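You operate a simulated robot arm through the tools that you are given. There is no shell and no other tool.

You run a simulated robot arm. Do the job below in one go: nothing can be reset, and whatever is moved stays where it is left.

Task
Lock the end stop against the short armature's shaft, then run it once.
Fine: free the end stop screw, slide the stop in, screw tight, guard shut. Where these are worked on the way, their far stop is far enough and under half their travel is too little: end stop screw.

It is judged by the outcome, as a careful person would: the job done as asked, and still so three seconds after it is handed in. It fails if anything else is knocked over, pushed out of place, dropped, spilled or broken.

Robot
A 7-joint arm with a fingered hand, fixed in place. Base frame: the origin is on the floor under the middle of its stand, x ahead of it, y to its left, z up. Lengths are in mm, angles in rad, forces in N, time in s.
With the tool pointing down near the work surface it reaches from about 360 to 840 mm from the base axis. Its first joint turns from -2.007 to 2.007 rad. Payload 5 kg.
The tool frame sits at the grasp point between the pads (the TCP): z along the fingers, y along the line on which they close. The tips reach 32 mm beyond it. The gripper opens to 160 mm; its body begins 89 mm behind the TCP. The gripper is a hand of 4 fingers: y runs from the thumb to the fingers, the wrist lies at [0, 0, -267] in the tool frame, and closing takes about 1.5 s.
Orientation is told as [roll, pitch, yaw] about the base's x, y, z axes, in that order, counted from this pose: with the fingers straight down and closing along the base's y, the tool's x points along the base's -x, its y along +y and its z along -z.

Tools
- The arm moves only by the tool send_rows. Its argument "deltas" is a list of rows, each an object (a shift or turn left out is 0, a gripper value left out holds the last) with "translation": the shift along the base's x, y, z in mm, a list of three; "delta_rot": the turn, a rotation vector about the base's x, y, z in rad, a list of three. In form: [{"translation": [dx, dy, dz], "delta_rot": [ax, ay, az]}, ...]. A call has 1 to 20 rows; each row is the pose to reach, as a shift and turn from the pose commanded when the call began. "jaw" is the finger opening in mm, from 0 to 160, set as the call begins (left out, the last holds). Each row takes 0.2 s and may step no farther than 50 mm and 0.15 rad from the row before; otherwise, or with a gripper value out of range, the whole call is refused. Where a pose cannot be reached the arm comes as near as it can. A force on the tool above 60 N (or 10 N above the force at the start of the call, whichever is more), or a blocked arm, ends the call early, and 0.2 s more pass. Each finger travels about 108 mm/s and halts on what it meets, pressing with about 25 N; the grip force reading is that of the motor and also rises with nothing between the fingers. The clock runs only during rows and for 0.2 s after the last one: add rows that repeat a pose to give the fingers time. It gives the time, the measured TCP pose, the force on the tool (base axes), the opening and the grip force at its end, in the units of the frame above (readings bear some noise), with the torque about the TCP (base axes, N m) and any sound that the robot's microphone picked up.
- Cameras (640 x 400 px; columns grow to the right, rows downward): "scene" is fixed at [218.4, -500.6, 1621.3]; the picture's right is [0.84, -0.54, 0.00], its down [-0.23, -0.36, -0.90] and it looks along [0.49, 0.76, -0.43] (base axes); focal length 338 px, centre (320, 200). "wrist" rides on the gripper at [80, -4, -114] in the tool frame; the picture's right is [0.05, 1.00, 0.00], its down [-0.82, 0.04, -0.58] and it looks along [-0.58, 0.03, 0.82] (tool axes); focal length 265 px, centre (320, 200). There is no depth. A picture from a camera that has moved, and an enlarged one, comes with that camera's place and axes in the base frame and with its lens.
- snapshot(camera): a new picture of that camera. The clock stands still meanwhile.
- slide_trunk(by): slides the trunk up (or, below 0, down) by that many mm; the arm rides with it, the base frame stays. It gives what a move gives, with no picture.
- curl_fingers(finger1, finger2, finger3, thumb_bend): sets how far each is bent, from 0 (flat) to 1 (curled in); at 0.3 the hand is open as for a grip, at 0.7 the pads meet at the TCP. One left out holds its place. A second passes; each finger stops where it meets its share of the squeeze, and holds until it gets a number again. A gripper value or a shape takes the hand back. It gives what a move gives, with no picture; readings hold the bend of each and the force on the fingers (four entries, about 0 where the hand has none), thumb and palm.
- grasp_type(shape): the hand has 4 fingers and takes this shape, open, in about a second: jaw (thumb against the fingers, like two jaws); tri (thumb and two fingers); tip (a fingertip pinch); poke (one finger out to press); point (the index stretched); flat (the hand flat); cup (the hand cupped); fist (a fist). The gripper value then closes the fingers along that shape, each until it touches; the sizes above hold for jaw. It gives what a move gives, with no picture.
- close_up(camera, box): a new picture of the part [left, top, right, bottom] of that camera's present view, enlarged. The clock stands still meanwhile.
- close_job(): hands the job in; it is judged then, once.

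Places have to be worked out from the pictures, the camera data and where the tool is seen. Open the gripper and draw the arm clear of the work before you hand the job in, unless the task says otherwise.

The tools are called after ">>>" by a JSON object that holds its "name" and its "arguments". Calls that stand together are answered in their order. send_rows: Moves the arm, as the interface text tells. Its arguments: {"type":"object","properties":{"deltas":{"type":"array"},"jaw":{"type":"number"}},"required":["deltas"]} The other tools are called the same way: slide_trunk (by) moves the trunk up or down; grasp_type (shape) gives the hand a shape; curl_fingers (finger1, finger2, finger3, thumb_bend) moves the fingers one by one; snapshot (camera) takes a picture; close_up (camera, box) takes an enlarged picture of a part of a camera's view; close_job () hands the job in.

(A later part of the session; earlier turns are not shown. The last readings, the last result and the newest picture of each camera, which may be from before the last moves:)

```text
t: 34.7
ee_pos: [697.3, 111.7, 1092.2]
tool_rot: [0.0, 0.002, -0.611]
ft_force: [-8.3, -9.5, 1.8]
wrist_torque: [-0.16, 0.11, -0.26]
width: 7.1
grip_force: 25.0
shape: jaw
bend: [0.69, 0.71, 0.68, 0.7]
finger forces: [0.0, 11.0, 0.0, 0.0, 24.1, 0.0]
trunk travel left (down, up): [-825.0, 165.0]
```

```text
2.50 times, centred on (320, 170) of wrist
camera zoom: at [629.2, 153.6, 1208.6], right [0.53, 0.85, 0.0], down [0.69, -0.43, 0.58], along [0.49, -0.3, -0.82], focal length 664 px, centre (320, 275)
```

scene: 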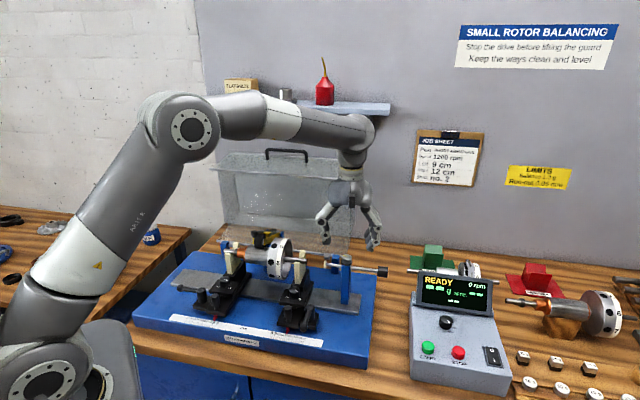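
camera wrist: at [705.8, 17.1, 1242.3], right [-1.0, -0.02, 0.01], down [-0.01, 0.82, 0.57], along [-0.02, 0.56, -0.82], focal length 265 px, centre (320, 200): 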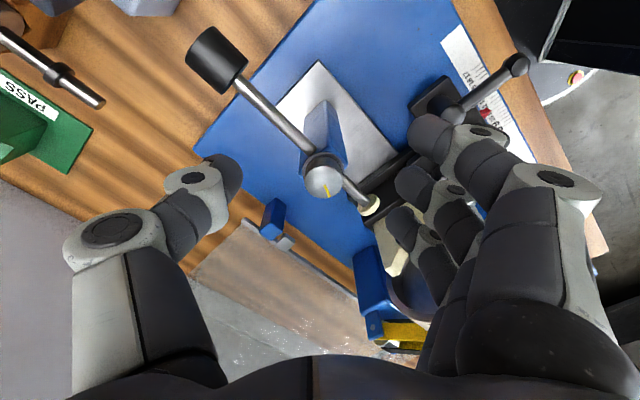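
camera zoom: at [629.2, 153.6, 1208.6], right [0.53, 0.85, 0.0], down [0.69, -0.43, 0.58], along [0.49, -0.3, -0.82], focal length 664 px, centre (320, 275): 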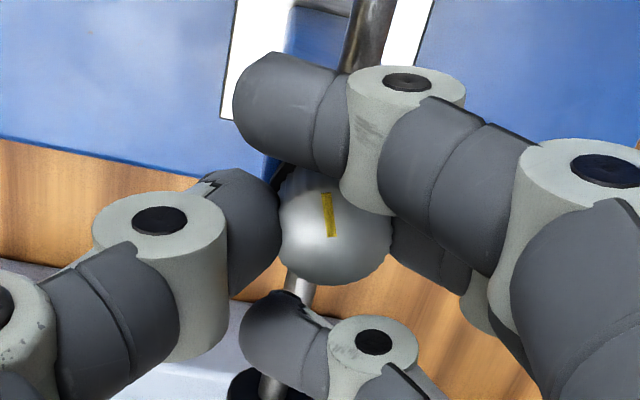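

The hand turned 1.54 rad but the mark lagged, now near 156° with a −0.26 Nm torque, which suggests the far stop. I turn a little more to confirm the mark no longer moves.

>>> {"name": "send_rows", "arguments": {"deltas": [{"translation": [0.1, -0.1, 0], "delta_rot": [0, 0, 0.1]}, {"translation": [0.2, -0.2, 0], "delta_rot": [0, 0, 0.2]}, {"translation": [0.3, -0.2, 0], "delta_rot": [0, 0, 0.3]}, {"translation": [0.5, -0.3, 0], "delta_rot": [0, 0, 0.4]}]}}

>>> {"name": "close_up", "arguments": {"camera": "wrist", "box": [220, 90, 420, 250]}}

```text
t: 35.7
ee_pos: [697.5, 111.3, 1093.7]
tool_rot: [0.001, 0.001, -0.21]
ft_force: [-18.0, -6.2, -1.1]
wrist_torque: [0.1, 0.31, -0.16]
width: 7.2
grip_force: 25.0
shape: jaw
bend: [0.69, 0.71, 0.68, 0.7]
finger forces: [0.1, 12.8, 0.1, 0.0, 21.0, 0.0]
trunk travel left (down, up): [-825.0, 165.0]
```

```text
2.50 times, centred on (320, 170) of wrist
camera zoom: at [617.7, 123.6, 1208.8], right [0.16, 0.99, 0.0], down [0.81, -0.13, 0.58], along [0.57, -0.09, -0.82], focal length 664 px, centre (320, 275)
```

zoom: 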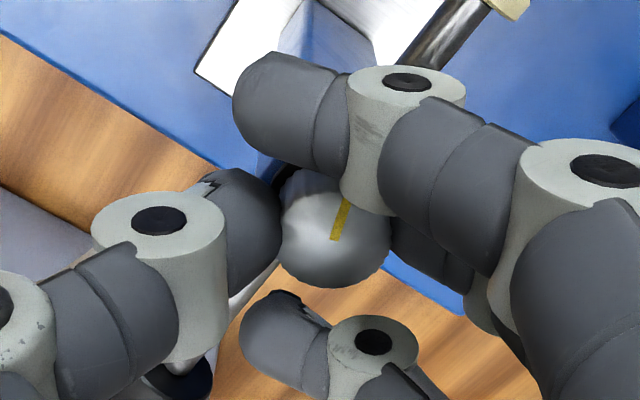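

The mark stays at 156° while the hand slips around it, so the screw is at its far stop, about 3.4 rad from tight. I release, rise clear, and look at the stop tip and shaft end from above.

>>> {"name": "send_rows", "arguments": {"deltas": [{"translation": [1, 0, 0]}, {"translation": [2, 0, 0]}, {"translation": [3, 0, 20]}, {"translation": [3, 0, 50]}, {"translation": [3, 0, 90]}, {"translation": [3, 0, 110]}, {"translation": [3, 0, 110]}], "jaw": 100}}

>>> {"name": "snapshot", "arguments": {"camera": "wrist"}}

>>> {"name": "close_up", "arguments": {"camera": "scene", "box": [280, 240, 400, 310]}}

```text
t: 37.3
ee_pos: [704.3, 110.8, 1202.6]
tool_rot: [-0.001, 0.0, -0.214]
ft_force: [-0.4, 0.3, 0.0]
wrist_torque: [-0.03, 0.0, -0.01]
width: 100.0
grip_force: 0.1
shape: jaw
bend: [0.7, 0.71, 0.7, 0.68]
finger forces: [0.0, 0.0, 0.1, 0.1, 0.0, 0.0]
trunk travel left (down, up): [-825.0, 165.0]
```

```text
taken
camera wrist: at [623.4, 124.1, 1318.2], right [0.16, 0.99, 0.0], down [0.81, -0.13, 0.58], along [0.57, -0.09, -0.82], focal length 265 px, centre (320, 200)
```

wrist: 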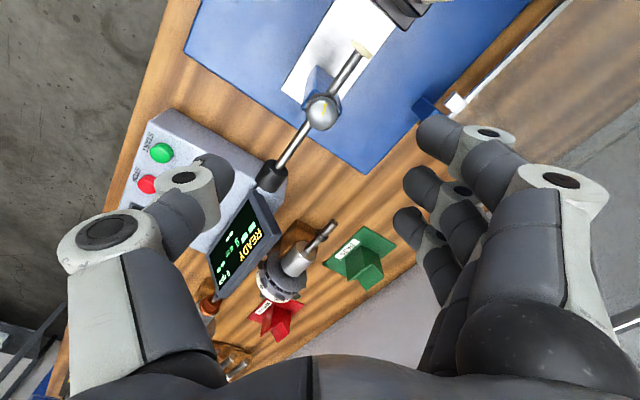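

```text
5.33 times, centred on (340, 275) of scene
camera zoom: at [218.4, -500.6, 1621.3], right [0.84, -0.54, 0.0], down [-0.23, -0.36, -0.9], along [0.49, 0.76, -0.43], focal length 1805 px, centre (213, -200)
```

zoom: 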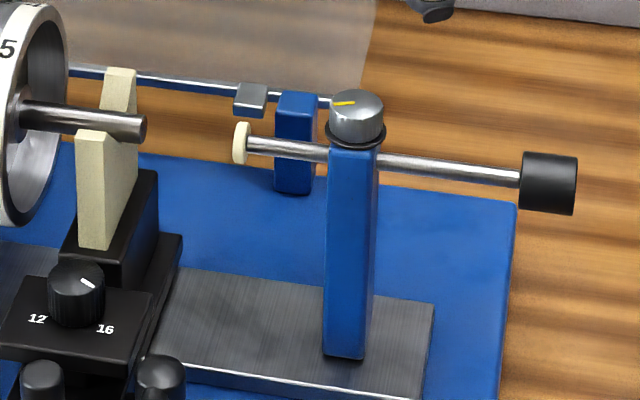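

The screw has backed out a little and is free. Next I move over the black end knob, centred near (773, 40, 1038), with the hand closing across the rod, and look before descending.

>>> {"name": "send_rows", "arguments": {"deltas": [{"translation": [15, -16, 0], "delta_rot": [0, 0, -0.14]}, {"translation": [35, -36, 0], "delta_rot": [0, 0, -0.28]}, {"translation": [55, -56, 0], "delta_rot": [0, 0, -0.42]}, {"translation": [70, -74, -15], "delta_rot": [0, 0, -0.56]}, {"translation": [76.7, -79, -40], "delta_rot": [0, 0, -0.571]}, {"translation": [76.7, -79, -70], "delta_rot": [0, 0, -0.571]}, {"translation": [76.7, -79, -70], "delta_rot": [0, 0, -0.571]}], "jaw": 90}}

>>> {"name": "snapshot", "arguments": {"camera": "wrist"}}

>>> {"name": "close_up", "arguments": {"camera": "scene", "box": [280, 200, 440, 310]}}

```text
t: 38.9
ee_pos: [780.5, 31.8, 1133.0]
tool_rot: [-0.001, 0.0, -0.784]
ft_force: [0.1, 0.1, -0.1]
wrist_torque: [0.01, 0.0, 0.01]
width: 91.0
grip_force: 0.0
shape: jaw
bend: [0.71, 0.71, 0.71, 0.7]
finger forces: [0.0, 0.0, 0.0, 0.0, 0.0, 0.0]
trunk travel left (down, up): [-825.0, 165.0]
```

```text
taken
camera wrist: at [719.1, 86.5, 1248.2], right [0.67, 0.74, 0.0], down [0.61, -0.55, 0.58], along [0.43, -0.39, -0.82], focal length 265 px, centre (320, 200)
```

wrist: 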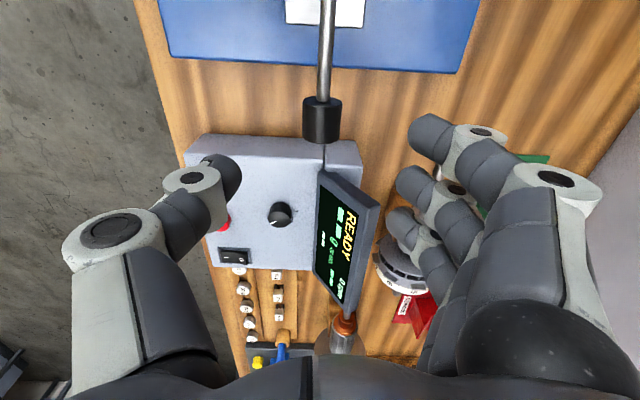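

```text
3.64 times, centred on (360, 255) of scene
camera zoom: at [218.4, -500.6, 1621.3], right [0.84, -0.54, 0.0], down [-0.23, -0.36, -0.9], along [0.49, 0.76, -0.43], focal length 1231 px, centre (174, 0)
```

zoom: 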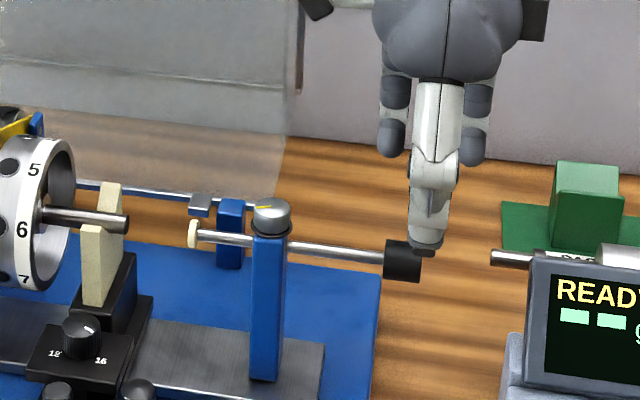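

The black knob is centred across the jaw, and its middle lies about 14 mm toward the post from the TCP, which leaves room for the inner finger beside the post at the end of travel. I descend to z 1050.

>>> {"name": "send_rows", "arguments": {"deltas": [{"translation": [-1.4, 1.4, -25]}, {"translation": [-1.4, 1.4, -50]}, {"translation": [-1.4, 1.4, -70]}, {"translation": [-1.4, 1.4, -83]}, {"translation": [-1.4, 1.4, -83]}], "jaw": 70}}

>>> {"name": "snapshot", "arguments": {"camera": "wrist"}}

>>> {"name": "close_up", "arguments": {"camera": "scene", "box": [280, 200, 440, 310]}}

```text
t: 40.1
ee_pos: [777.7, 33.0, 1050.0]
tool_rot: [-0.002, 0.001, -0.785]
ft_force: [-0.4, -0.5, 0.4]
wrist_torque: [0.0, 0.03, -0.03]
width: 70.8
grip_force: 0.1
shape: jaw
bend: [0.73, 0.73, 0.73, 0.7]
finger forces: [0.0, 0.0, 0.0, 0.1, 0.0, 0.1]
trunk travel left (down, up): [-825.0, 165.0]
```

```text
taken
camera wrist: at [717.1, 87.7, 1165.0], right [0.67, 0.74, 0.0], down [0.61, -0.55, 0.58], along [0.43, -0.39, -0.82], focal length 265 px, centre (320, 200)
```

wrist: 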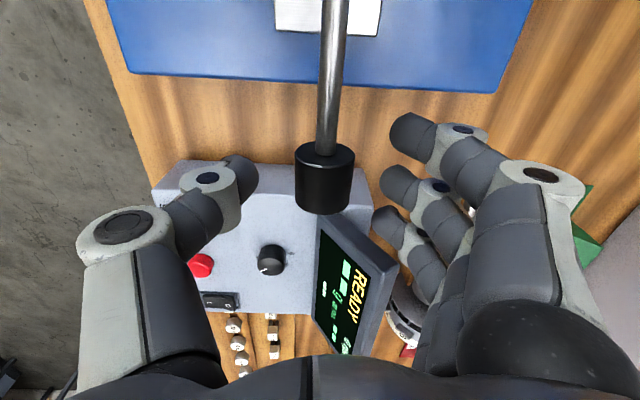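

```text
3.64 times, centred on (360, 255) of scene
camera zoom: at [218.4, -500.6, 1621.3], right [0.84, -0.54, 0.0], down [-0.23, -0.36, -0.9], along [0.49, 0.76, -0.43], focal length 1231 px, centre (174, 0)
```

zoom: 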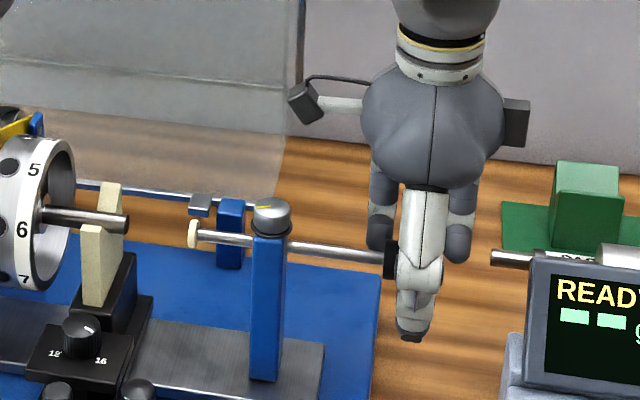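

The knob lies between thumb and middle finger; I shift 4 mm outward along the rod for post clearance and close on it.

>>> {"name": "send_rows", "arguments": {"deltas": [{"translation": [2.8, -2.8, 0]}, {"translation": [2.8, -2.8, 0]}]}}

>>> {"name": "send_rows", "arguments": {"deltas": [{"translation": [0, 0, 0]}, {"translation": [0, 0, 0]}, {"translation": [0, 0, 0]}, {"translation": [0, 0, 0]}, {"translation": [0, 0, 0]}], "jaw": 15}}

>>> {"name": "snapshot", "arguments": {"camera": "wrist"}}

>>> {"name": "close_up", "arguments": {"camera": "scene", "box": [280, 220, 400, 310]}}

```text
t: 40.7
ee_pos: [780.5, 30.0, 1050.3]
tool_rot: [-0.001, 0.001, -0.784]
ft_force: [0.8, -0.2, 0.7]
wrist_torque: [-0.02, 0.0, -0.01]
width: 70.8
grip_force: 0.0
shape: jaw
bend: [0.73, 0.73, 0.73, 0.7]
finger forces: [0.0, 0.0, 0.0, 0.1, 0.0, 0.0]
trunk travel left (down, up): [-825.0, 165.0]
```

```text
t: 41.9
ee_pos: [780.4, 29.6, 1048.5]
tool_rot: [-0.003, 0.002, -0.786]
ft_force: [-7.2, -3.9, -11.7]
wrist_torque: [-0.08, 0.02, -0.26]
width: 7.0
grip_force: 25.2
shape: jaw
bend: [0.71, 0.71, 0.68, 0.71]
finger forces: [7.5, 7.1, 0.0, 0.0, 20.7, 0.0]
trunk travel left (down, up): [-825.0, 165.0]
```

```text
taken
camera wrist: at [720.1, 83.5, 1163.4], right [0.67, 0.74, 0.0], down [0.61, -0.55, 0.58], along [0.43, -0.39, -0.82], focal length 265 px, centre (320, 200)
```

wrist: 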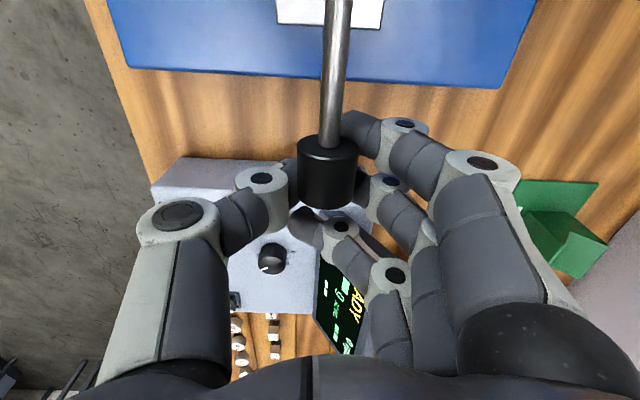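

```text
4.44 times, centred on (340, 265) of scene
camera zoom: at [218.4, -500.6, 1621.3], right [0.84, -0.54, 0.0], down [-0.23, -0.36, -0.9], along [0.49, 0.76, -0.43], focal length 1504 px, centre (231, -89)
```

zoom: 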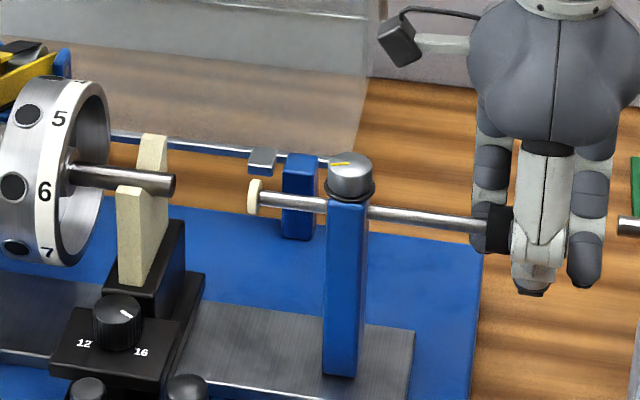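

The knob is gripped by thumb and two fingers, and the tip-to-shaft gap measures about 51 mm in the picture. I slide it in 30 mm along the rod direction and check.

>>> {"name": "send_rows", "arguments": {"deltas": [{"translation": [-3.5, 3.5, 0]}, {"translation": [-7.1, 7.1, 0]}, {"translation": [-10.6, 10.6, 0]}, {"translation": [-14.1, 14.1, 0]}, {"translation": [-17.7, 17.7, 0]}, {"translation": [-21.2, 21.2, 0]}, {"translation": [-21.2, 21.2, 0]}]}}

>>> {"name": "close_up", "arguments": {"camera": "scene", "box": [280, 220, 400, 310]}}

```text
t: 43.5
ee_pos: [759.8, 50.9, 1048.7]
tool_rot: [-0.005, 0.003, -0.783]
ft_force: [-7.3, -8.9, -16.5]
wrist_torque: [-0.25, 0.0, -0.14]
width: 6.3
grip_force: 24.5
shape: jaw
bend: [0.71, 0.71, 0.68, 0.71]
finger forces: [8.5, 8.5, 0.1, 0.1, 23.3, 0.1]
trunk travel left (down, up): [-825.0, 165.0]
```

```text
4.44 times, centred on (340, 265) of scene
camera zoom: at [218.4, -500.6, 1621.3], right [0.84, -0.54, 0.0], down [-0.23, -0.36, -0.9], along [0.49, 0.76, -0.43], focal length 1504 px, centre (231, -89)
```

zoom: 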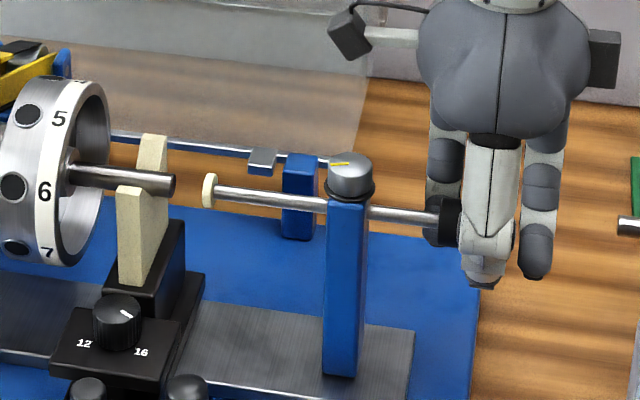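

Gap is now about 21 mm, and the sliding friction along the rod is only about 1 N. I slide 15 mm more.

>>> {"name": "send_rows", "arguments": {"deltas": [{"translation": [-2.8, 2.8, 0]}, {"translation": [-5.7, 5.7, 0]}, {"translation": [-8.5, 8.5, 0]}, {"translation": [-10.6, 10.6, 0]}, {"translation": [-10.6, 10.6, 0]}]}}

>>> {"name": "close_up", "arguments": {"camera": "scene", "box": [290, 240, 350, 285]}}

>>> {"name": "close_up", "arguments": {"camera": "scene", "box": [280, 220, 400, 310]}}

```text
t: 44.7
ee_pos: [750.7, 60.9, 1049.6]
tool_rot: [-0.002, 0.001, -0.783]
ft_force: [-6.0, -10.1, -18.2]
wrist_torque: [-0.27, -0.02, -0.15]
width: 6.3
grip_force: 25.2
shape: jaw
bend: [0.71, 0.71, 0.68, 0.71]
finger forces: [8.6, 8.8, 0.1, 0.0, 23.8, 0.1]
trunk travel left (down, up): [-825.0, 165.0]
```

```text
8.89 times, centred on (320, 262) of scene
camera zoom: at [218.4, -500.6, 1621.3], right [0.84, -0.54, 0.0], down [-0.23, -0.36, -0.9], along [0.49, 0.76, -0.43], focal length 3008 px, centre (320, -356)
```

zoom: 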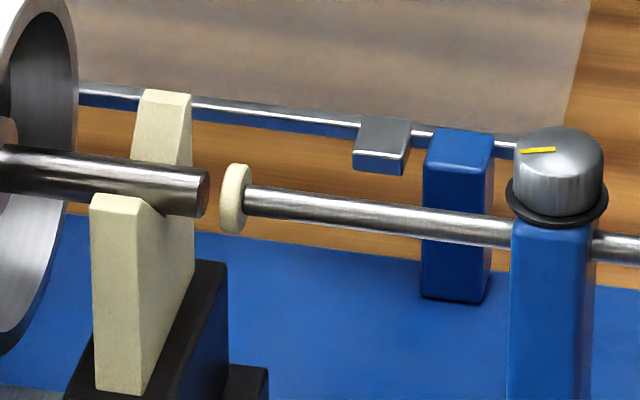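

```text
4.44 times, centred on (340, 265) of scene
camera zoom: at [218.4, -500.6, 1621.3], right [0.84, -0.54, 0.0], down [-0.23, -0.36, -0.9], along [0.49, 0.76, -0.43], focal length 1504 px, centre (231, -89)
```

zoom: 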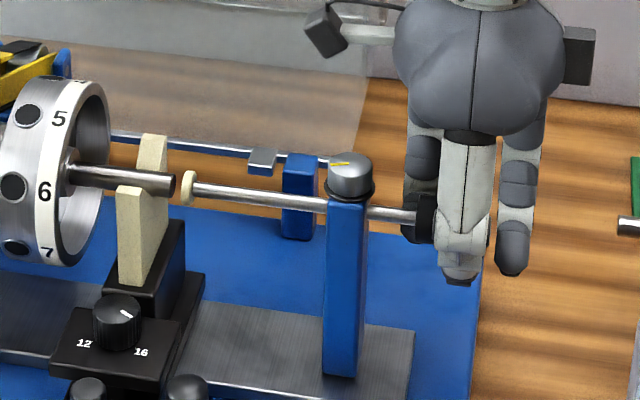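

About 7 mm remain. I advance 5 mm in small steps and re-examine.

>>> {"name": "send_rows", "arguments": {"deltas": [{"translation": [-1.1, 1.1, 0]}, {"translation": [-2.1, 2.1, 0]}, {"translation": [-2.8, 2.8, 0]}, {"translation": [-3.5, 3.5, 0]}, {"translation": [-3.5, 3.5, 0]}]}}

>>> {"name": "close_up", "arguments": {"camera": "scene", "box": [295, 250, 335, 280]}}

```text
t: 45.9
ee_pos: [746.2, 64.2, 1049.3]
tool_rot: [-0.001, 0.002, -0.784]
ft_force: [-6.5, -9.4, -17.8]
wrist_torque: [-0.28, -0.02, -0.15]
width: 6.2
grip_force: 24.7
shape: jaw
bend: [0.71, 0.71, 0.68, 0.71]
finger forces: [8.5, 8.7, 0.0, 0.0, 23.4, 0.1]
trunk travel left (down, up): [-825.0, 165.0]
```

```text
13.33 times, centred on (315, 265) of scene
camera zoom: at [218.4, -500.6, 1621.3], right [0.84, -0.54, 0.0], down [-0.23, -0.36, -0.9], along [0.49, 0.76, -0.43], focal length 4512 px, centre (387, -667)
```

zoom: 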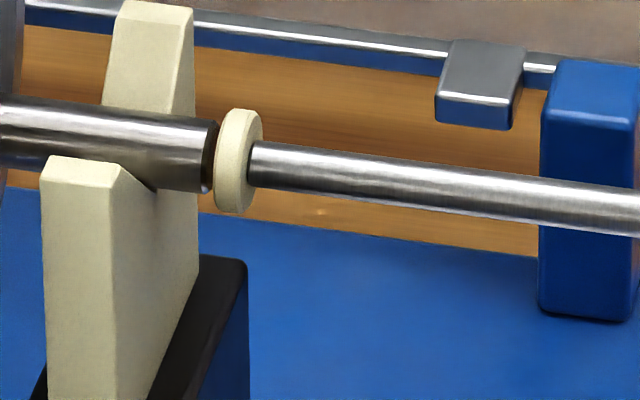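

Roughly 2–3 mm remain and there is no contact force yet. I creep 1 mm at a time, watching the force along the rod.

>>> {"name": "send_rows", "arguments": {"deltas": [{"translation": [-0.35, 0.35, 0]}, {"translation": [-0.7, 0.7, 0]}, {"translation": [-0.7, 0.7, 0]}]}}

>>> {"name": "send_rows", "arguments": {"deltas": [{"translation": [-0.35, 0.35, 0]}, {"translation": [-0.7, 0.7, 0]}, {"translation": [-0.7, 0.7, 0]}]}}

>>> {"name": "close_up", "arguments": {"camera": "scene", "box": [295, 250, 335, 280]}}

```text
t: 46.7
ee_pos: [746.9, 63.7, 1049.6]
tool_rot: [-0.002, 0.001, -0.784]
ft_force: [-6.5, -11.1, -18.7]
wrist_torque: [-0.3, -0.02, -0.16]
width: 6.0
grip_force: 25.0
shape: jaw
bend: [0.71, 0.71, 0.68, 0.71]
finger forces: [8.5, 8.7, 0.0, 0.0, 23.7, 0.0]
trunk travel left (down, up): [-825.0, 165.0]
```

```text
t: 47.5
ee_pos: [745.0, 65.6, 1048.9]
tool_rot: [-0.001, 0.002, -0.784]
ft_force: [-5.8, -10.2, -17.3]
wrist_torque: [-0.27, -0.05, -0.17]
width: 6.1
grip_force: 25.1
shape: jaw
bend: [0.71, 0.71, 0.68, 0.71]
finger forces: [8.5, 8.7, 0.0, 0.1, 23.3, 0.0]
trunk travel left (down, up): [-825.0, 165.0]
```

```text
13.33 times, centred on (315, 265) of scene
camera zoom: at [218.4, -500.6, 1621.3], right [0.84, -0.54, 0.0], down [-0.23, -0.36, -0.9], along [0.49, 0.76, -0.43], focal length 4512 px, centre (387, -667)
```

zoom: 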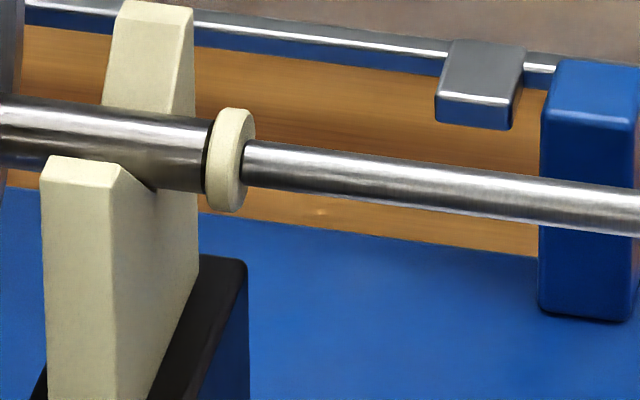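

The tip has moved 1.6 mm and there is a dark sliver of shaft face still visible, about 1–1.5 mm to go. I creep 0.7 mm twice.

>>> {"name": "send_rows", "arguments": {"deltas": [{"translation": [-0.25, 0.25, 0]}, {"translation": [-0.5, 0.5, 0]}, {"translation": [-0.5, 0.5, 0]}]}}

>>> {"name": "close_up", "arguments": {"camera": "scene", "box": [300, 254, 328, 275]}}

```text
t: 48.3
ee_pos: [745.8, 66.2, 1049.2]
tool_rot: [-0.002, 0.003, -0.783]
ft_force: [-5.8, -7.9, -17.7]
wrist_torque: [-0.27, -0.04, -0.15]
width: 6.2
grip_force: 25.3
shape: jaw
bend: [0.71, 0.71, 0.68, 0.71]
finger forces: [8.5, 8.8, 0.1, 0.1, 23.2, 0.0]
trunk travel left (down, up): [-825.0, 165.0]
```

```text
16.00 times, centred on (314, 264) of scene
camera zoom: at [218.4, -500.6, 1621.3], right [0.84, -0.54, 0.0], down [-0.23, -0.36, -0.9], along [0.49, 0.76, -0.43], focal length 5415 px, centre (416, -832)
```

zoom: 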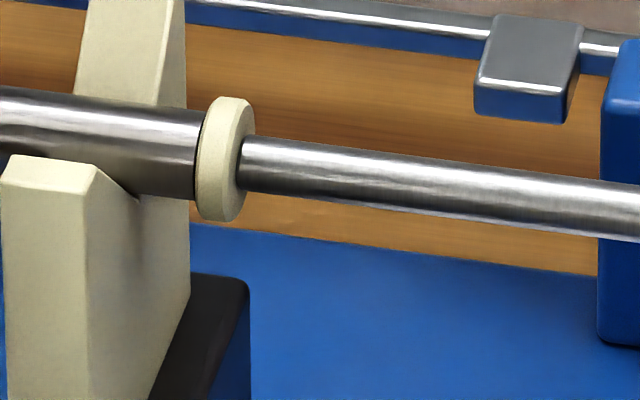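

The gap is now well under a millimetre by eye but no force has risen. I creep on in 0.5 mm steps until the force along the rod rises or the shaft face is fully met.

>>> {"name": "send_rows", "arguments": {"deltas": [{"translation": [-0.2, 0.2, 0]}, {"translation": [-0.35, 0.35, 0]}, {"translation": [-0.35, 0.35, 0]}, {"translation": [-0.35, 0.35, 0]}]}}

>>> {"name": "close_up", "arguments": {"camera": "scene", "box": [300, 254, 328, 275]}}

>>> {"name": "close_up", "arguments": {"camera": "scene", "box": [220, 225, 340, 300]}}

```text
t: 49.3
ee_pos: [745.5, 65.5, 1049.0]
tool_rot: [0.0, 0.001, -0.783]
ft_force: [-4.6, -13.6, -18.7]
wrist_torque: [-0.33, -0.06, -0.12]
width: 5.8
grip_force: 25.3
shape: jaw
bend: [0.71, 0.71, 0.68, 0.71]
finger forces: [8.5, 9.0, 0.0, 0.1, 24.1, 0.0]
trunk travel left (down, up): [-825.0, 165.0]
```

```text
16.00 times, centred on (314, 264) of scene
camera zoom: at [218.4, -500.6, 1621.3], right [0.84, -0.54, 0.0], down [-0.23, -0.36, -0.9], along [0.49, 0.76, -0.43], focal length 5415 px, centre (416, -832)
```

zoom: 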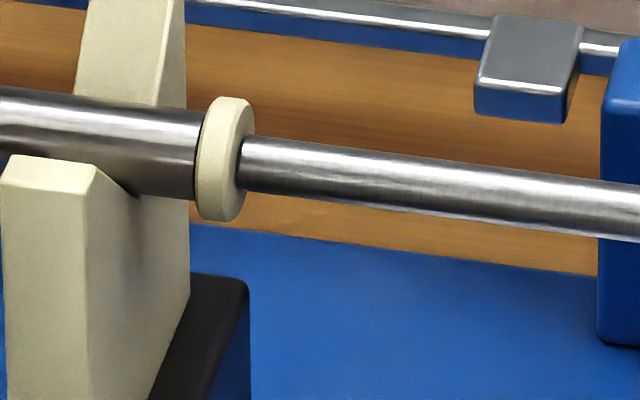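

```text
5.33 times, centred on (280, 262) of scene
camera zoom: at [218.4, -500.6, 1621.3], right [0.84, -0.54, 0.0], down [-0.23, -0.36, -0.9], along [0.49, 0.76, -0.43], focal length 1805 px, centre (533, -133)
```

zoom: 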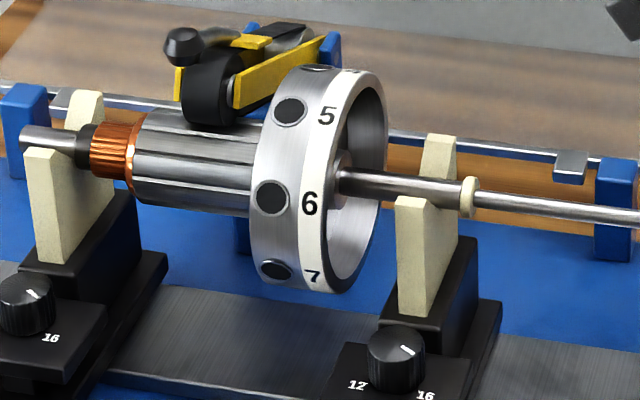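

The tip stayed put while I commanded more, and the force along the rod rose from about 2 to 6 N, so the stop is touching the shaft and the rotor hasn't moved. I open the fingers gently and lift away.

>>> {"name": "send_rows", "arguments": {"deltas": [{"translation": [0, 0, 0]}, {"translation": [0, 0, 0]}, {"translation": [0.5, -0.5, 0]}, {"translation": [2, -2, 5]}, {"translation": [3, -3, 20]}, {"translation": [3, -3, 50]}, {"translation": [3, -3, 90]}, {"translation": [3, -3, 110]}, {"translation": [3, -3, 110]}], "jaw": 80}}

>>> {"name": "close_up", "arguments": {"camera": "scene", "box": [300, 254, 328, 275]}}

>>> {"name": "close_up", "arguments": {"camera": "scene", "box": [280, 220, 400, 310]}}

```text
t: 51.3
ee_pos: [747.1, 64.8, 1160.5]
tool_rot: [-0.002, 0.001, -0.785]
ft_force: [-0.1, 0.5, 0.1]
wrist_torque: [0.04, 0.0, 0.0]
width: 79.1
grip_force: 0.1
shape: jaw
bend: [0.72, 0.72, 0.72, 0.7]
finger forces: [0.0, 0.0, 0.0, 0.0, 0.0, 0.0]
trunk travel left (down, up): [-825.0, 165.0]
```

```text
16.00 times, centred on (314, 264) of scene
camera zoom: at [218.4, -500.6, 1621.3], right [0.84, -0.54, 0.0], down [-0.23, -0.36, -0.9], along [0.49, 0.76, -0.43], focal length 5415 px, centre (416, -832)
```

zoom: 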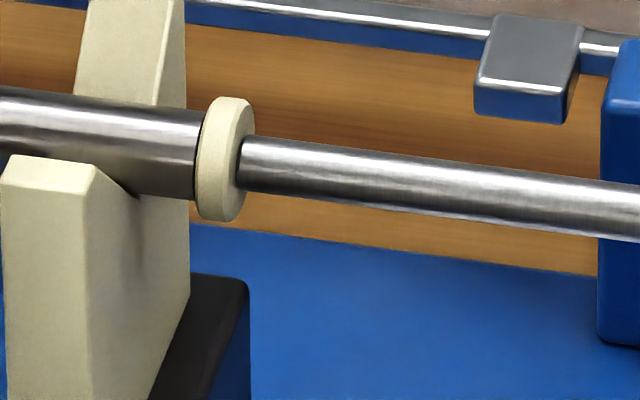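

```text
4.44 times, centred on (340, 265) of scene
camera zoom: at [218.4, -500.6, 1621.3], right [0.84, -0.54, 0.0], down [-0.23, -0.36, -0.9], along [0.49, 0.76, -0.43], focal length 1504 px, centre (231, -89)
```

zoom: 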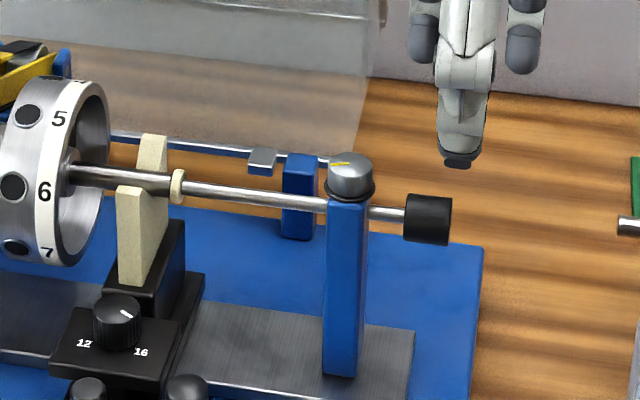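

The stop sits at the shaft face and stayed there. I return above the screw and wind the hand counter-clockwise in the air to yaw about +1.25, ready for a long clockwise tightening stroke.

>>> {"name": "send_rows", "arguments": {"deltas": [{"translation": [-10, 10, 10], "delta_rot": [0, 0, 0.14]}, {"translation": [-20, 20, 15], "delta_rot": [0, 0, 0.28]}, {"translation": [-30, 30, 15], "delta_rot": [0, 0, 0.42]}, {"translation": [-40, 40, 15], "delta_rot": [0, 0, 0.56]}, {"translation": [-46.3, 47, 15], "delta_rot": [0, 0, 0.7]}, {"translation": [-46.3, 47, 15], "delta_rot": [0, 0, 0.84]}, {"translation": [-46.3, 47, 15], "delta_rot": [0, 0, 0.98]}, {"translation": [-46.3, 47, 10], "delta_rot": [0, 0, 1.12]}, {"translation": [-46.3, 47, 5], "delta_rot": [0, 0, 1.26]}, {"translation": [-46.3, 47, 0], "delta_rot": [0, 0, 1.4]}, {"translation": [-46.3, 47, 0], "delta_rot": [0, 0, 1.54]}, {"translation": [-46.3, 47, 0], "delta_rot": [0, 0, 1.68]}, {"translation": [-46.3, 47, 0], "delta_rot": [0, 0, 1.82]}, {"translation": [-46.3, 47, 0], "delta_rot": [0, 0, 1.96]}, {"translation": [-46.3, 47, 0], "delta_rot": [0, 0, 2.03]}, {"translation": [-46.3, 47, 0], "delta_rot": [0, 0, 2.03]}]}}

>>> {"name": "close_up", "arguments": {"camera": "wrist", "box": [220, 50, 420, 210]}}

>>> {"name": "snapshot", "arguments": {"camera": "scene"}}

```text
t: 54.7
ee_pos: [701.4, 112.3, 1159.8]
tool_rot: [0.001, 0.0, 1.248]
ft_force: [0.1, -0.2, -0.3]
wrist_torque: [-0.01, 0.02, 0.02]
width: 79.2
grip_force: 0.1
shape: jaw
bend: [0.72, 0.72, 0.72, 0.7]
finger forces: [0.0, 0.1, 0.0, 0.0, 0.1, 0.1]
trunk travel left (down, up): [-825.0, 165.0]
```

```text
2.50 times, centred on (320, 130) of wrist
camera zoom: at [677.9, 34.2, 1274.6], right [-0.96, 0.27, 0.0], down [0.22, 0.79, 0.58], along [0.16, 0.56, -0.82], focal length 664 px, centre (320, 375)
```

zoom: 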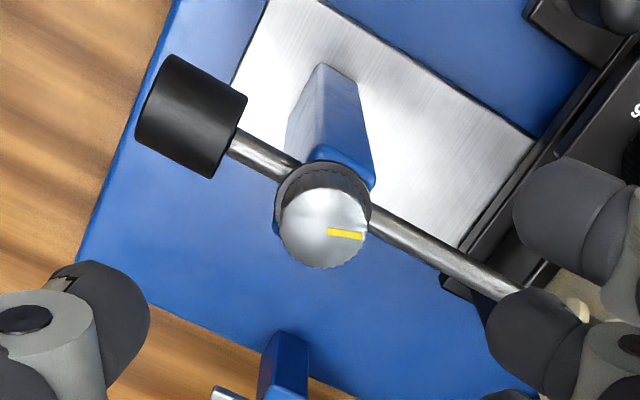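

```text
taken
```

scene: 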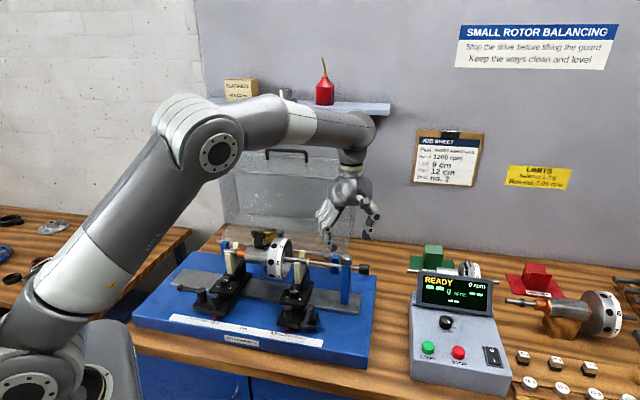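

I'm centred over the screw at yaw 1.25, with the mark near 150°. The black knob is now close to the post, so I grip slightly higher this time, at z 1098, to keep the fingertips above it.

>>> {"name": "send_rows", "arguments": {"deltas": [{"translation": [0, 0, -10]}, {"translation": [0, 0, -25]}, {"translation": [0, 0, -40]}, {"translation": [0, 0, -52]}, {"translation": [0, 0, -61]}, {"translation": [0, 0, -61]}], "jaw": 50}}

>>> {"name": "close_up", "arguments": {"camera": "wrist", "box": [220, 90, 420, 250]}}

>>> {"name": "close_up", "arguments": {"camera": "scene", "box": [300, 220, 400, 290]}}

```text
t: 56.1
ee_pos: [700.6, 110.9, 1099.3]
tool_rot: [0.0, 0.001, 1.247]
ft_force: [0.6, 0.1, -0.1]
wrist_torque: [0.01, -0.01, -0.01]
width: 50.4
grip_force: 0.1
shape: jaw
bend: [0.73, 0.73, 0.73, 0.7]
finger forces: [0.1, 0.1, 0.0, 0.1, 0.1, 0.1]
trunk travel left (down, up): [-825.0, 165.0]
```

```text
2.50 times, centred on (320, 170) of wrist
camera zoom: at [677.8, 34.4, 1213.6], right [-0.96, 0.27, 0.0], down [0.22, 0.79, 0.58], along [0.16, 0.56, -0.82], focal length 664 px, centre (320, 275)
```

zoom: 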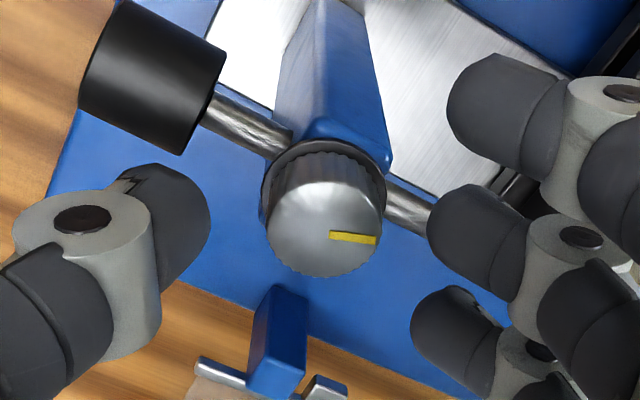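

```text
5.71 times, centred on (350, 255) of scene
camera zoom: at [218.4, -500.6, 1621.3], right [0.84, -0.54, 0.0], down [-0.23, -0.36, -0.9], along [0.49, 0.76, -0.43], focal length 1934 px, centre (149, -114)
```

zoom: 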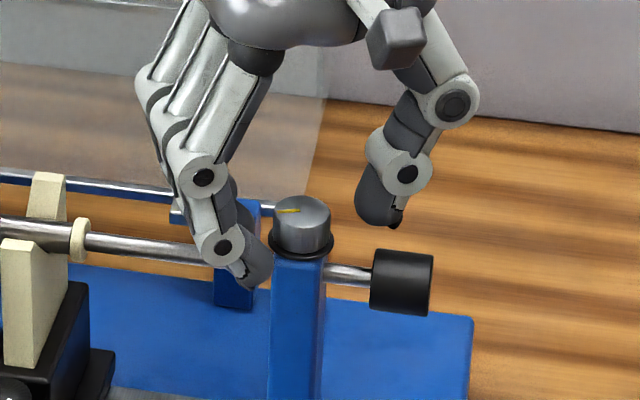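

Thumb and middle finger straddle the knob evenly. I close on it.

>>> {"name": "send_rows", "arguments": {"deltas": [{"translation": [0, 0, 0]}, {"translation": [0, 0, 0]}, {"translation": [0, 0, 0]}, {"translation": [0, 0, 0]}, {"translation": [0, 0, 0]}], "jaw": 15}}

>>> {"name": "close_up", "arguments": {"camera": "wrist", "box": [220, 90, 420, 250]}}

>>> {"name": "close_up", "arguments": {"camera": "scene", "box": [300, 220, 400, 290]}}

```text
t: 57.3
ee_pos: [703.5, 110.3, 1097.6]
tool_rot: [-0.002, -0.001, 1.247]
ft_force: [12.4, -2.4, -0.3]
wrist_torque: [0.01, -0.09, -0.02]
width: 7.0
grip_force: 24.7
shape: jaw
bend: [0.68, 0.72, 0.68, 0.7]
finger forces: [0.1, 11.1, 0.0, 0.1, 22.5, 0.1]
trunk travel left (down, up): [-825.0, 165.0]
```

```text
2.50 times, centred on (320, 170) of wrist
camera zoom: at [679.5, 33.8, 1213.5], right [-0.96, 0.27, 0.0], down [0.22, 0.79, 0.58], along [0.16, 0.56, -0.82], focal length 664 px, centre (320, 275)
```

zoom: 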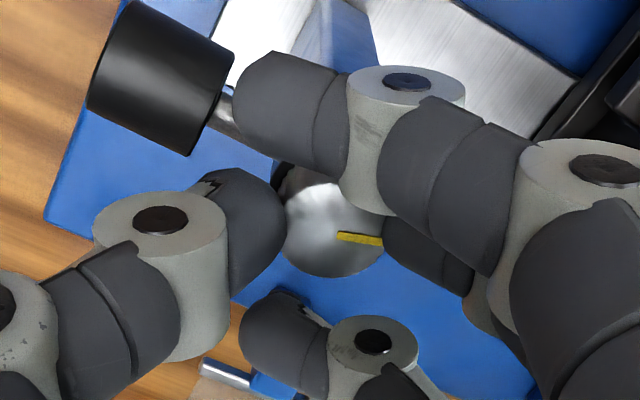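

```text
5.71 times, centred on (350, 255) of scene
camera zoom: at [218.4, -500.6, 1621.3], right [0.84, -0.54, 0.0], down [-0.23, -0.36, -0.9], along [0.49, 0.76, -0.43], focal length 1934 px, centre (149, -114)
```

zoom: 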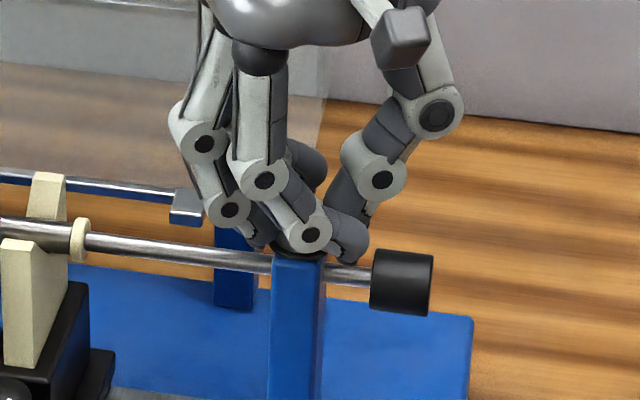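

Grip is firm again. I turn clockwise about 1.1 rad with the TCP following the knob centre, then check that the mark follows.

>>> {"name": "send_rows", "arguments": {"deltas": [{"translation": [1.2, -0.4, 0]}, {"translation": [1.1, -0.7, 0], "delta_rot": [0, 0, -0.14]}, {"translation": [0.9, -0.95, 0], "delta_rot": [0, 0, -0.28]}, {"translation": [0.7, -1.2, 0], "delta_rot": [0, 0, -0.42]}, {"translation": [0.5, -1.4, 0], "delta_rot": [0, 0, -0.56]}, {"translation": [0.25, -1.6, 0], "delta_rot": [0, 0, -0.7]}, {"translation": [0, -1.7, 0], "delta_rot": [0, 0, -0.84]}, {"translation": [-0.3, -1.8, 0], "delta_rot": [0, 0, -0.98]}, {"translation": [-0.6, -1.9, 0], "delta_rot": [0, 0, -1.12]}]}}

>>> {"name": "close_up", "arguments": {"camera": "wrist", "box": [220, 90, 420, 250]}}

>>> {"name": "close_up", "arguments": {"camera": "scene", "box": [290, 220, 390, 290]}}

```text
t: 59.3
ee_pos: [700.2, 108.5, 1099.8]
tool_rot: [0.001, 0.002, 0.123]
ft_force: [-2.2, -6.4, -0.6]
wrist_torque: [0.02, 0.05, 0.02]
width: 6.7
grip_force: 25.0
shape: jaw
bend: [0.68, 0.72, 0.68, 0.7]
finger forces: [0.1, 13.5, 0.1, 0.1, 18.5, 0.1]
trunk travel left (down, up): [-825.0, 165.0]
```

```text
2.50 times, centred on (320, 170) of wrist
camera zoom: at [619.3, 95.2, 1213.6], right [-0.17, 0.98, 0.0], down [0.8, 0.14, 0.58], along [0.57, 0.1, -0.82], focal length 664 px, centre (320, 275)
```

zoom: 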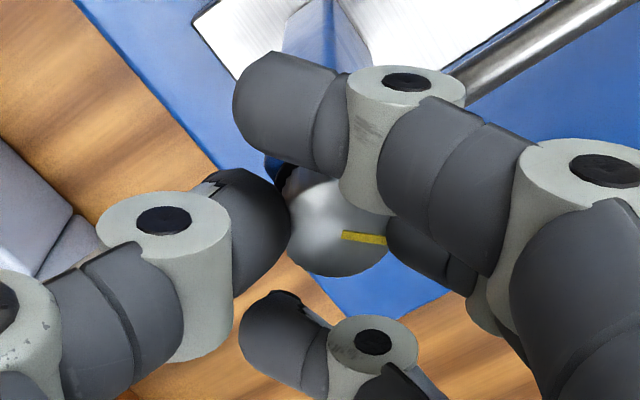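

```text
5.71 times, centred on (340, 255) of scene
camera zoom: at [218.4, -500.6, 1621.3], right [0.84, -0.54, 0.0], down [-0.23, -0.36, -0.9], along [0.49, 0.76, -0.43], focal length 1934 px, centre (206, -114)
```

zoom: 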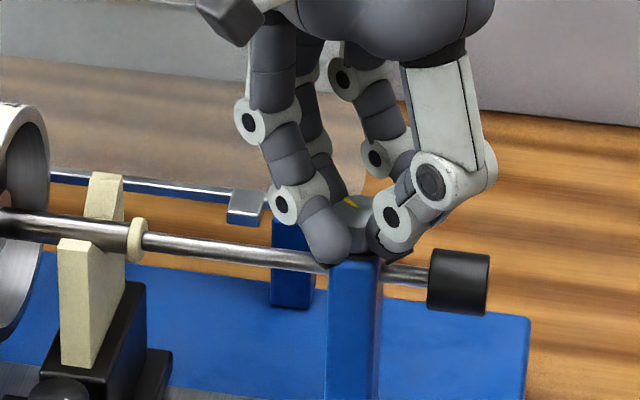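

The mark follows the hand exactly and the stop is unmoved. I keep turning clockwise another 1.26 rad.

>>> {"name": "send_rows", "arguments": {"deltas": [{"translation": [-0.3, 0, 0], "delta_rot": [0, 0, -0.14]}, {"translation": [-0.6, 0, 0], "delta_rot": [0, 0, -0.28]}, {"translation": [-0.9, 0.1, 0], "delta_rot": [0, 0, -0.42]}, {"translation": [-1.2, 0.2, 0], "delta_rot": [0, 0, -0.56]}, {"translation": [-1.5, 0.3, 0], "delta_rot": [0, 0, -0.7]}, {"translation": [-1.7, 0.5, 0], "delta_rot": [0, 0, -0.84]}, {"translation": [-1.9, 0.7, 0], "delta_rot": [0, 0, -0.98]}, {"translation": [-2.1, 1.0, 0], "delta_rot": [0, 0, -1.12]}, {"translation": [-2.3, 1.25, 0], "delta_rot": [0, 0, -1.26]}]}}

>>> {"name": "close_up", "arguments": {"camera": "wrist", "box": [220, 90, 420, 250]}}

>>> {"name": "close_up", "arguments": {"camera": "scene", "box": [290, 220, 390, 290]}}

```text
t: 61.3
ee_pos: [695.7, 112.3, 1098.7]
tool_rot: [0.0, 0.002, -1.138]
ft_force: [-13.2, 4.0, -5.9]
wrist_torque: [0.08, 0.18, 0.04]
width: 6.4
grip_force: 25.1
shape: jaw
bend: [0.68, 0.72, 0.68, 0.7]
finger forces: [0.0, 10.9, 0.0, 0.0, 20.0, 0.1]
trunk travel left (down, up): [-825.0, 165.0]
```

```text
2.50 times, centred on (320, 170) of wrist
camera zoom: at [657.8, 183.6, 1214.1], right [0.88, 0.47, 0.0], down [0.38, -0.72, 0.58], along [0.27, -0.51, -0.82], focal length 664 px, centre (320, 275)
```

zoom: 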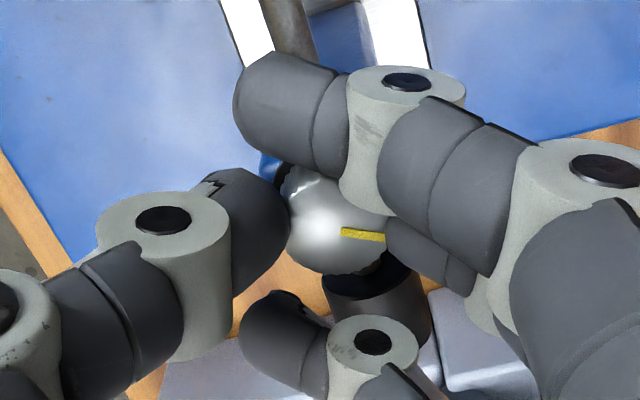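

```text
5.71 times, centred on (340, 255) of scene
camera zoom: at [218.4, -500.6, 1621.3], right [0.84, -0.54, 0.0], down [-0.23, -0.36, -0.9], along [0.49, 0.76, -0.43], focal length 1934 px, centre (206, -114)
```

zoom: 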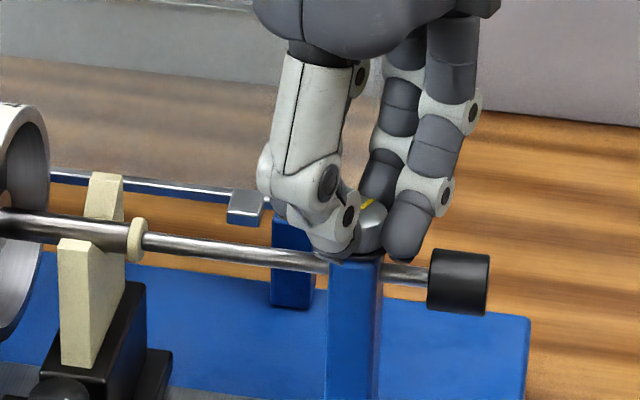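

About 2.4 rad of tightening is done, with roughly 1 rad to go. I relieve the side load slightly and continue clockwise to the stop.

>>> {"name": "send_rows", "arguments": {"deltas": [{"translation": [1.2, -0.4, 0], "delta_rot": [0, 0, -0.08]}, {"translation": [1.1, 0, 0], "delta_rot": [0, 0, -0.22]}, {"translation": [1.1, 0.3, 0], "delta_rot": [0, 0, -0.36]}, {"translation": [1.1, 0.6, 0], "delta_rot": [0, 0, -0.5]}, {"translation": [1.1, 0.9, 0], "delta_rot": [0, 0, -0.64]}, {"translation": [1.2, 1.2, 0], "delta_rot": [0, 0, -0.78]}, {"translation": [1.3, 1.4, 0], "delta_rot": [0, 0, -0.92]}, {"translation": [1.4, 1.6, 0], "delta_rot": [0, 0, -1.05]}]}}

>>> {"name": "close_up", "arguments": {"camera": "wrist", "box": [220, 90, 420, 250]}}

>>> {"name": "close_up", "arguments": {"camera": "scene", "box": [290, 220, 390, 290]}}

```text
t: 63.1
ee_pos: [699.0, 115.5, 1099.5]
tool_rot: [0.002, 0.0, -2.185]
ft_force: [-7.6, 16.3, -2.3]
wrist_torque: [0.31, 0.09, 0.03]
width: 6.9
grip_force: 24.4
shape: jaw
bend: [0.68, 0.72, 0.68, 0.7]
finger forces: [0.0, 9.7, 0.0, 0.0, 25.0, 0.0]
trunk travel left (down, up): [-825.0, 165.0]
```

```text
2.50 times, centred on (320, 170) of wrist
camera zoom: at [740.5, 183.4, 1214.1], right [0.85, -0.53, 0.0], down [-0.44, -0.69, 0.58], along [-0.31, -0.49, -0.82], focal length 664 px, centre (320, 275)
```

zoom: 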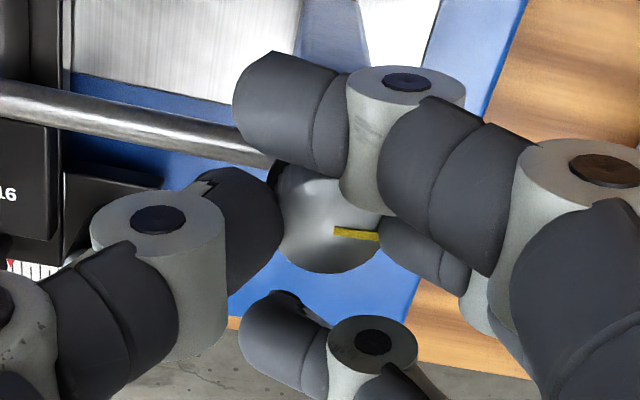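

```text
5.71 times, centred on (340, 255) of scene
camera zoom: at [218.4, -500.6, 1621.3], right [0.84, -0.54, 0.0], down [-0.23, -0.36, -0.9], along [0.49, 0.76, -0.43], focal length 1934 px, centre (206, -114)
```

zoom: 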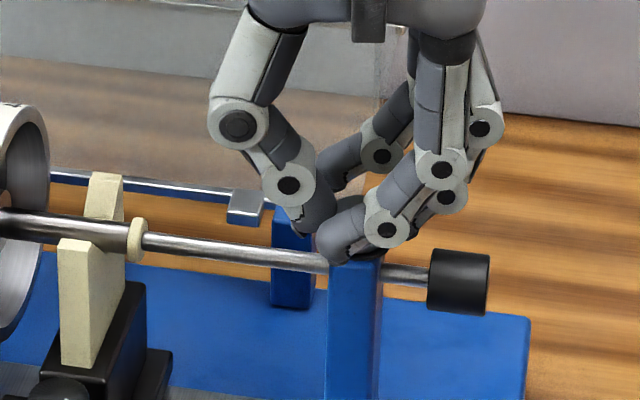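

The mark is back at its starting direction, near −52° by the same measure. I turn a little more to confirm it's hard against the tight stop.

>>> {"name": "send_rows", "arguments": {"deltas": [{"translation": [0.3, -0.8, 0], "delta_rot": [0, 0, -0.1]}, {"translation": [0.4, -0.8, 0], "delta_rot": [0, 0, -0.2]}, {"translation": [0.5, -0.7, 0], "delta_rot": [0, 0, -0.3]}, {"translation": [0.6, -0.6, 0], "delta_rot": [0, 0, -0.4]}]}}

>>> {"name": "close_up", "arguments": {"camera": "wrist", "box": [220, 90, 420, 250]}}

```text
t: 64.1
ee_pos: [697.9, 112.1, 1099.7]
tool_rot: [0.002, 0.0, -2.586]
ft_force: [-16.8, 12.0, -0.4]
wrist_torque: [0.21, 0.39, 0.32]
width: 7.0
grip_force: 25.2
shape: jaw
bend: [0.68, 0.72, 0.68, 0.7]
finger forces: [0.0, 8.2, 0.1, 0.0, 28.0, 0.0]
trunk travel left (down, up): [-825.0, 165.0]
```

```text
2.50 times, centred on (320, 170) of wrist
camera zoom: at [762.7, 158.6, 1214.3], right [0.57, -0.82, 0.0], down [-0.67, -0.47, 0.58], along [-0.47, -0.33, -0.82], focal length 664 px, centre (320, 275)
```

zoom: 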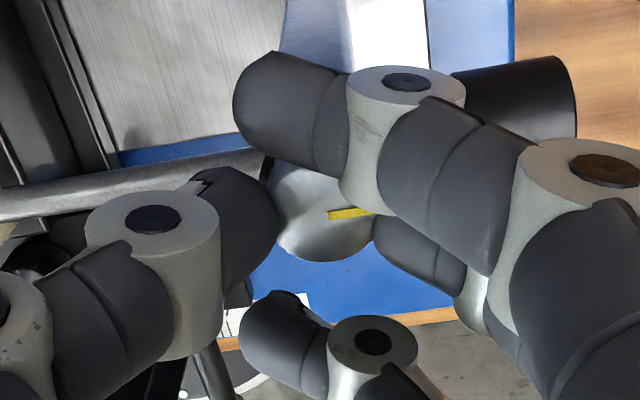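

Torque rose to +0.32 Nm and the mark stayed near −51° while the hand slipped, so the screw is tight. I release and lift clear, then inspect the stop.

>>> {"name": "send_rows", "arguments": {"deltas": [{"translation": [1, -1, 0]}, {"translation": [1.5, -1, 0]}, {"translation": [1.5, -1, 10]}, {"translation": [1.5, -1, 40]}, {"translation": [1.5, -1, 80]}, {"translation": [1.5, -1, 100]}, {"translation": [1.5, -1, 100]}], "jaw": 80}}

>>> {"name": "close_up", "arguments": {"camera": "scene", "box": [300, 254, 328, 275]}}

>>> {"name": "close_up", "arguments": {"camera": "scene", "box": [280, 220, 400, 310]}}

>>> {"name": "snapshot", "arguments": {"camera": "wrist"}}

```text
t: 65.7
ee_pos: [702.2, 110.1, 1198.2]
tool_rot: [0.0, -0.001, -2.582]
ft_force: [1.0, 0.2, 0.4]
wrist_torque: [-0.01, 0.02, -0.02]
width: 79.3
grip_force: 0.1
shape: jaw
bend: [0.72, 0.72, 0.72, 0.7]
finger forces: [0.0, 0.0, 0.1, 0.1, 0.0, 0.0]
trunk travel left (down, up): [-825.0, 165.0]
```

```text
16.00 times, centred on (314, 264) of scene
camera zoom: at [218.4, -500.6, 1621.3], right [0.84, -0.54, 0.0], down [-0.23, -0.36, -0.9], along [0.49, 0.76, -0.43], focal length 5415 px, centre (416, -832)
```

zoom: 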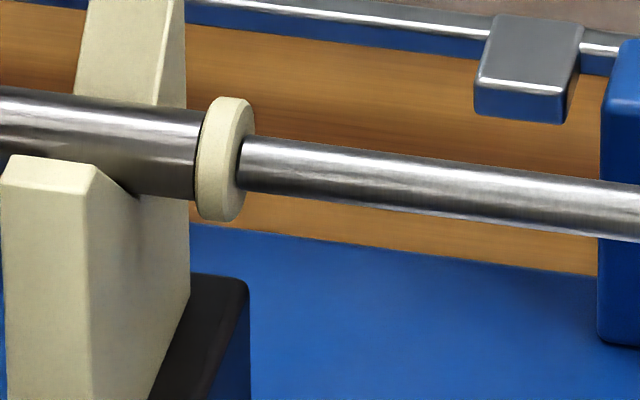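

```text
4.44 times, centred on (340, 265) of scene
camera zoom: at [218.4, -500.6, 1621.3], right [0.84, -0.54, 0.0], down [-0.23, -0.36, -0.9], along [0.49, 0.76, -0.43], focal length 1504 px, centre (231, -89)
```

zoom: 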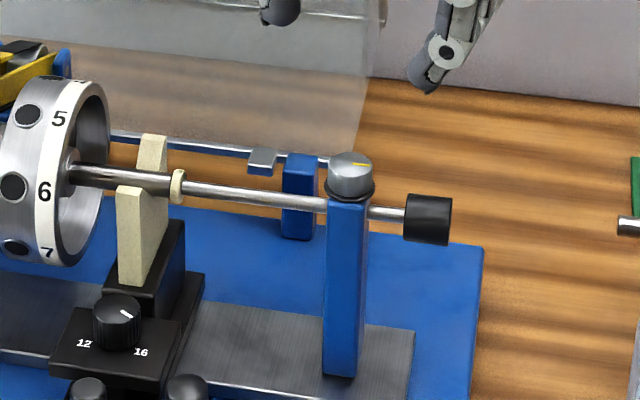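

```text
taken
camera wrist: at [766.6, 156.6, 1313.7], right [0.57, -0.82, 0.0], down [-0.67, -0.47, 0.58], along [-0.47, -0.33, -0.82], focal length 265 px, centre (320, 200)
```

wrist: 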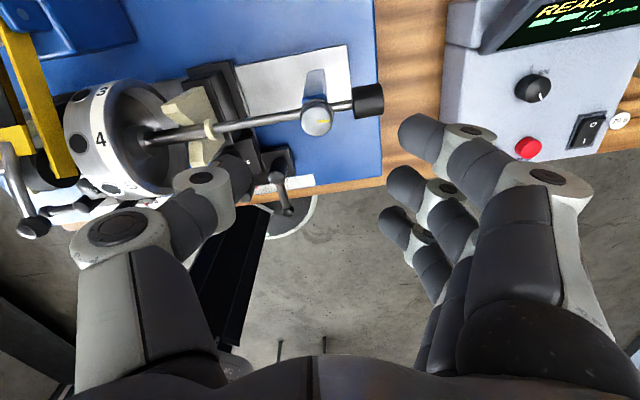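

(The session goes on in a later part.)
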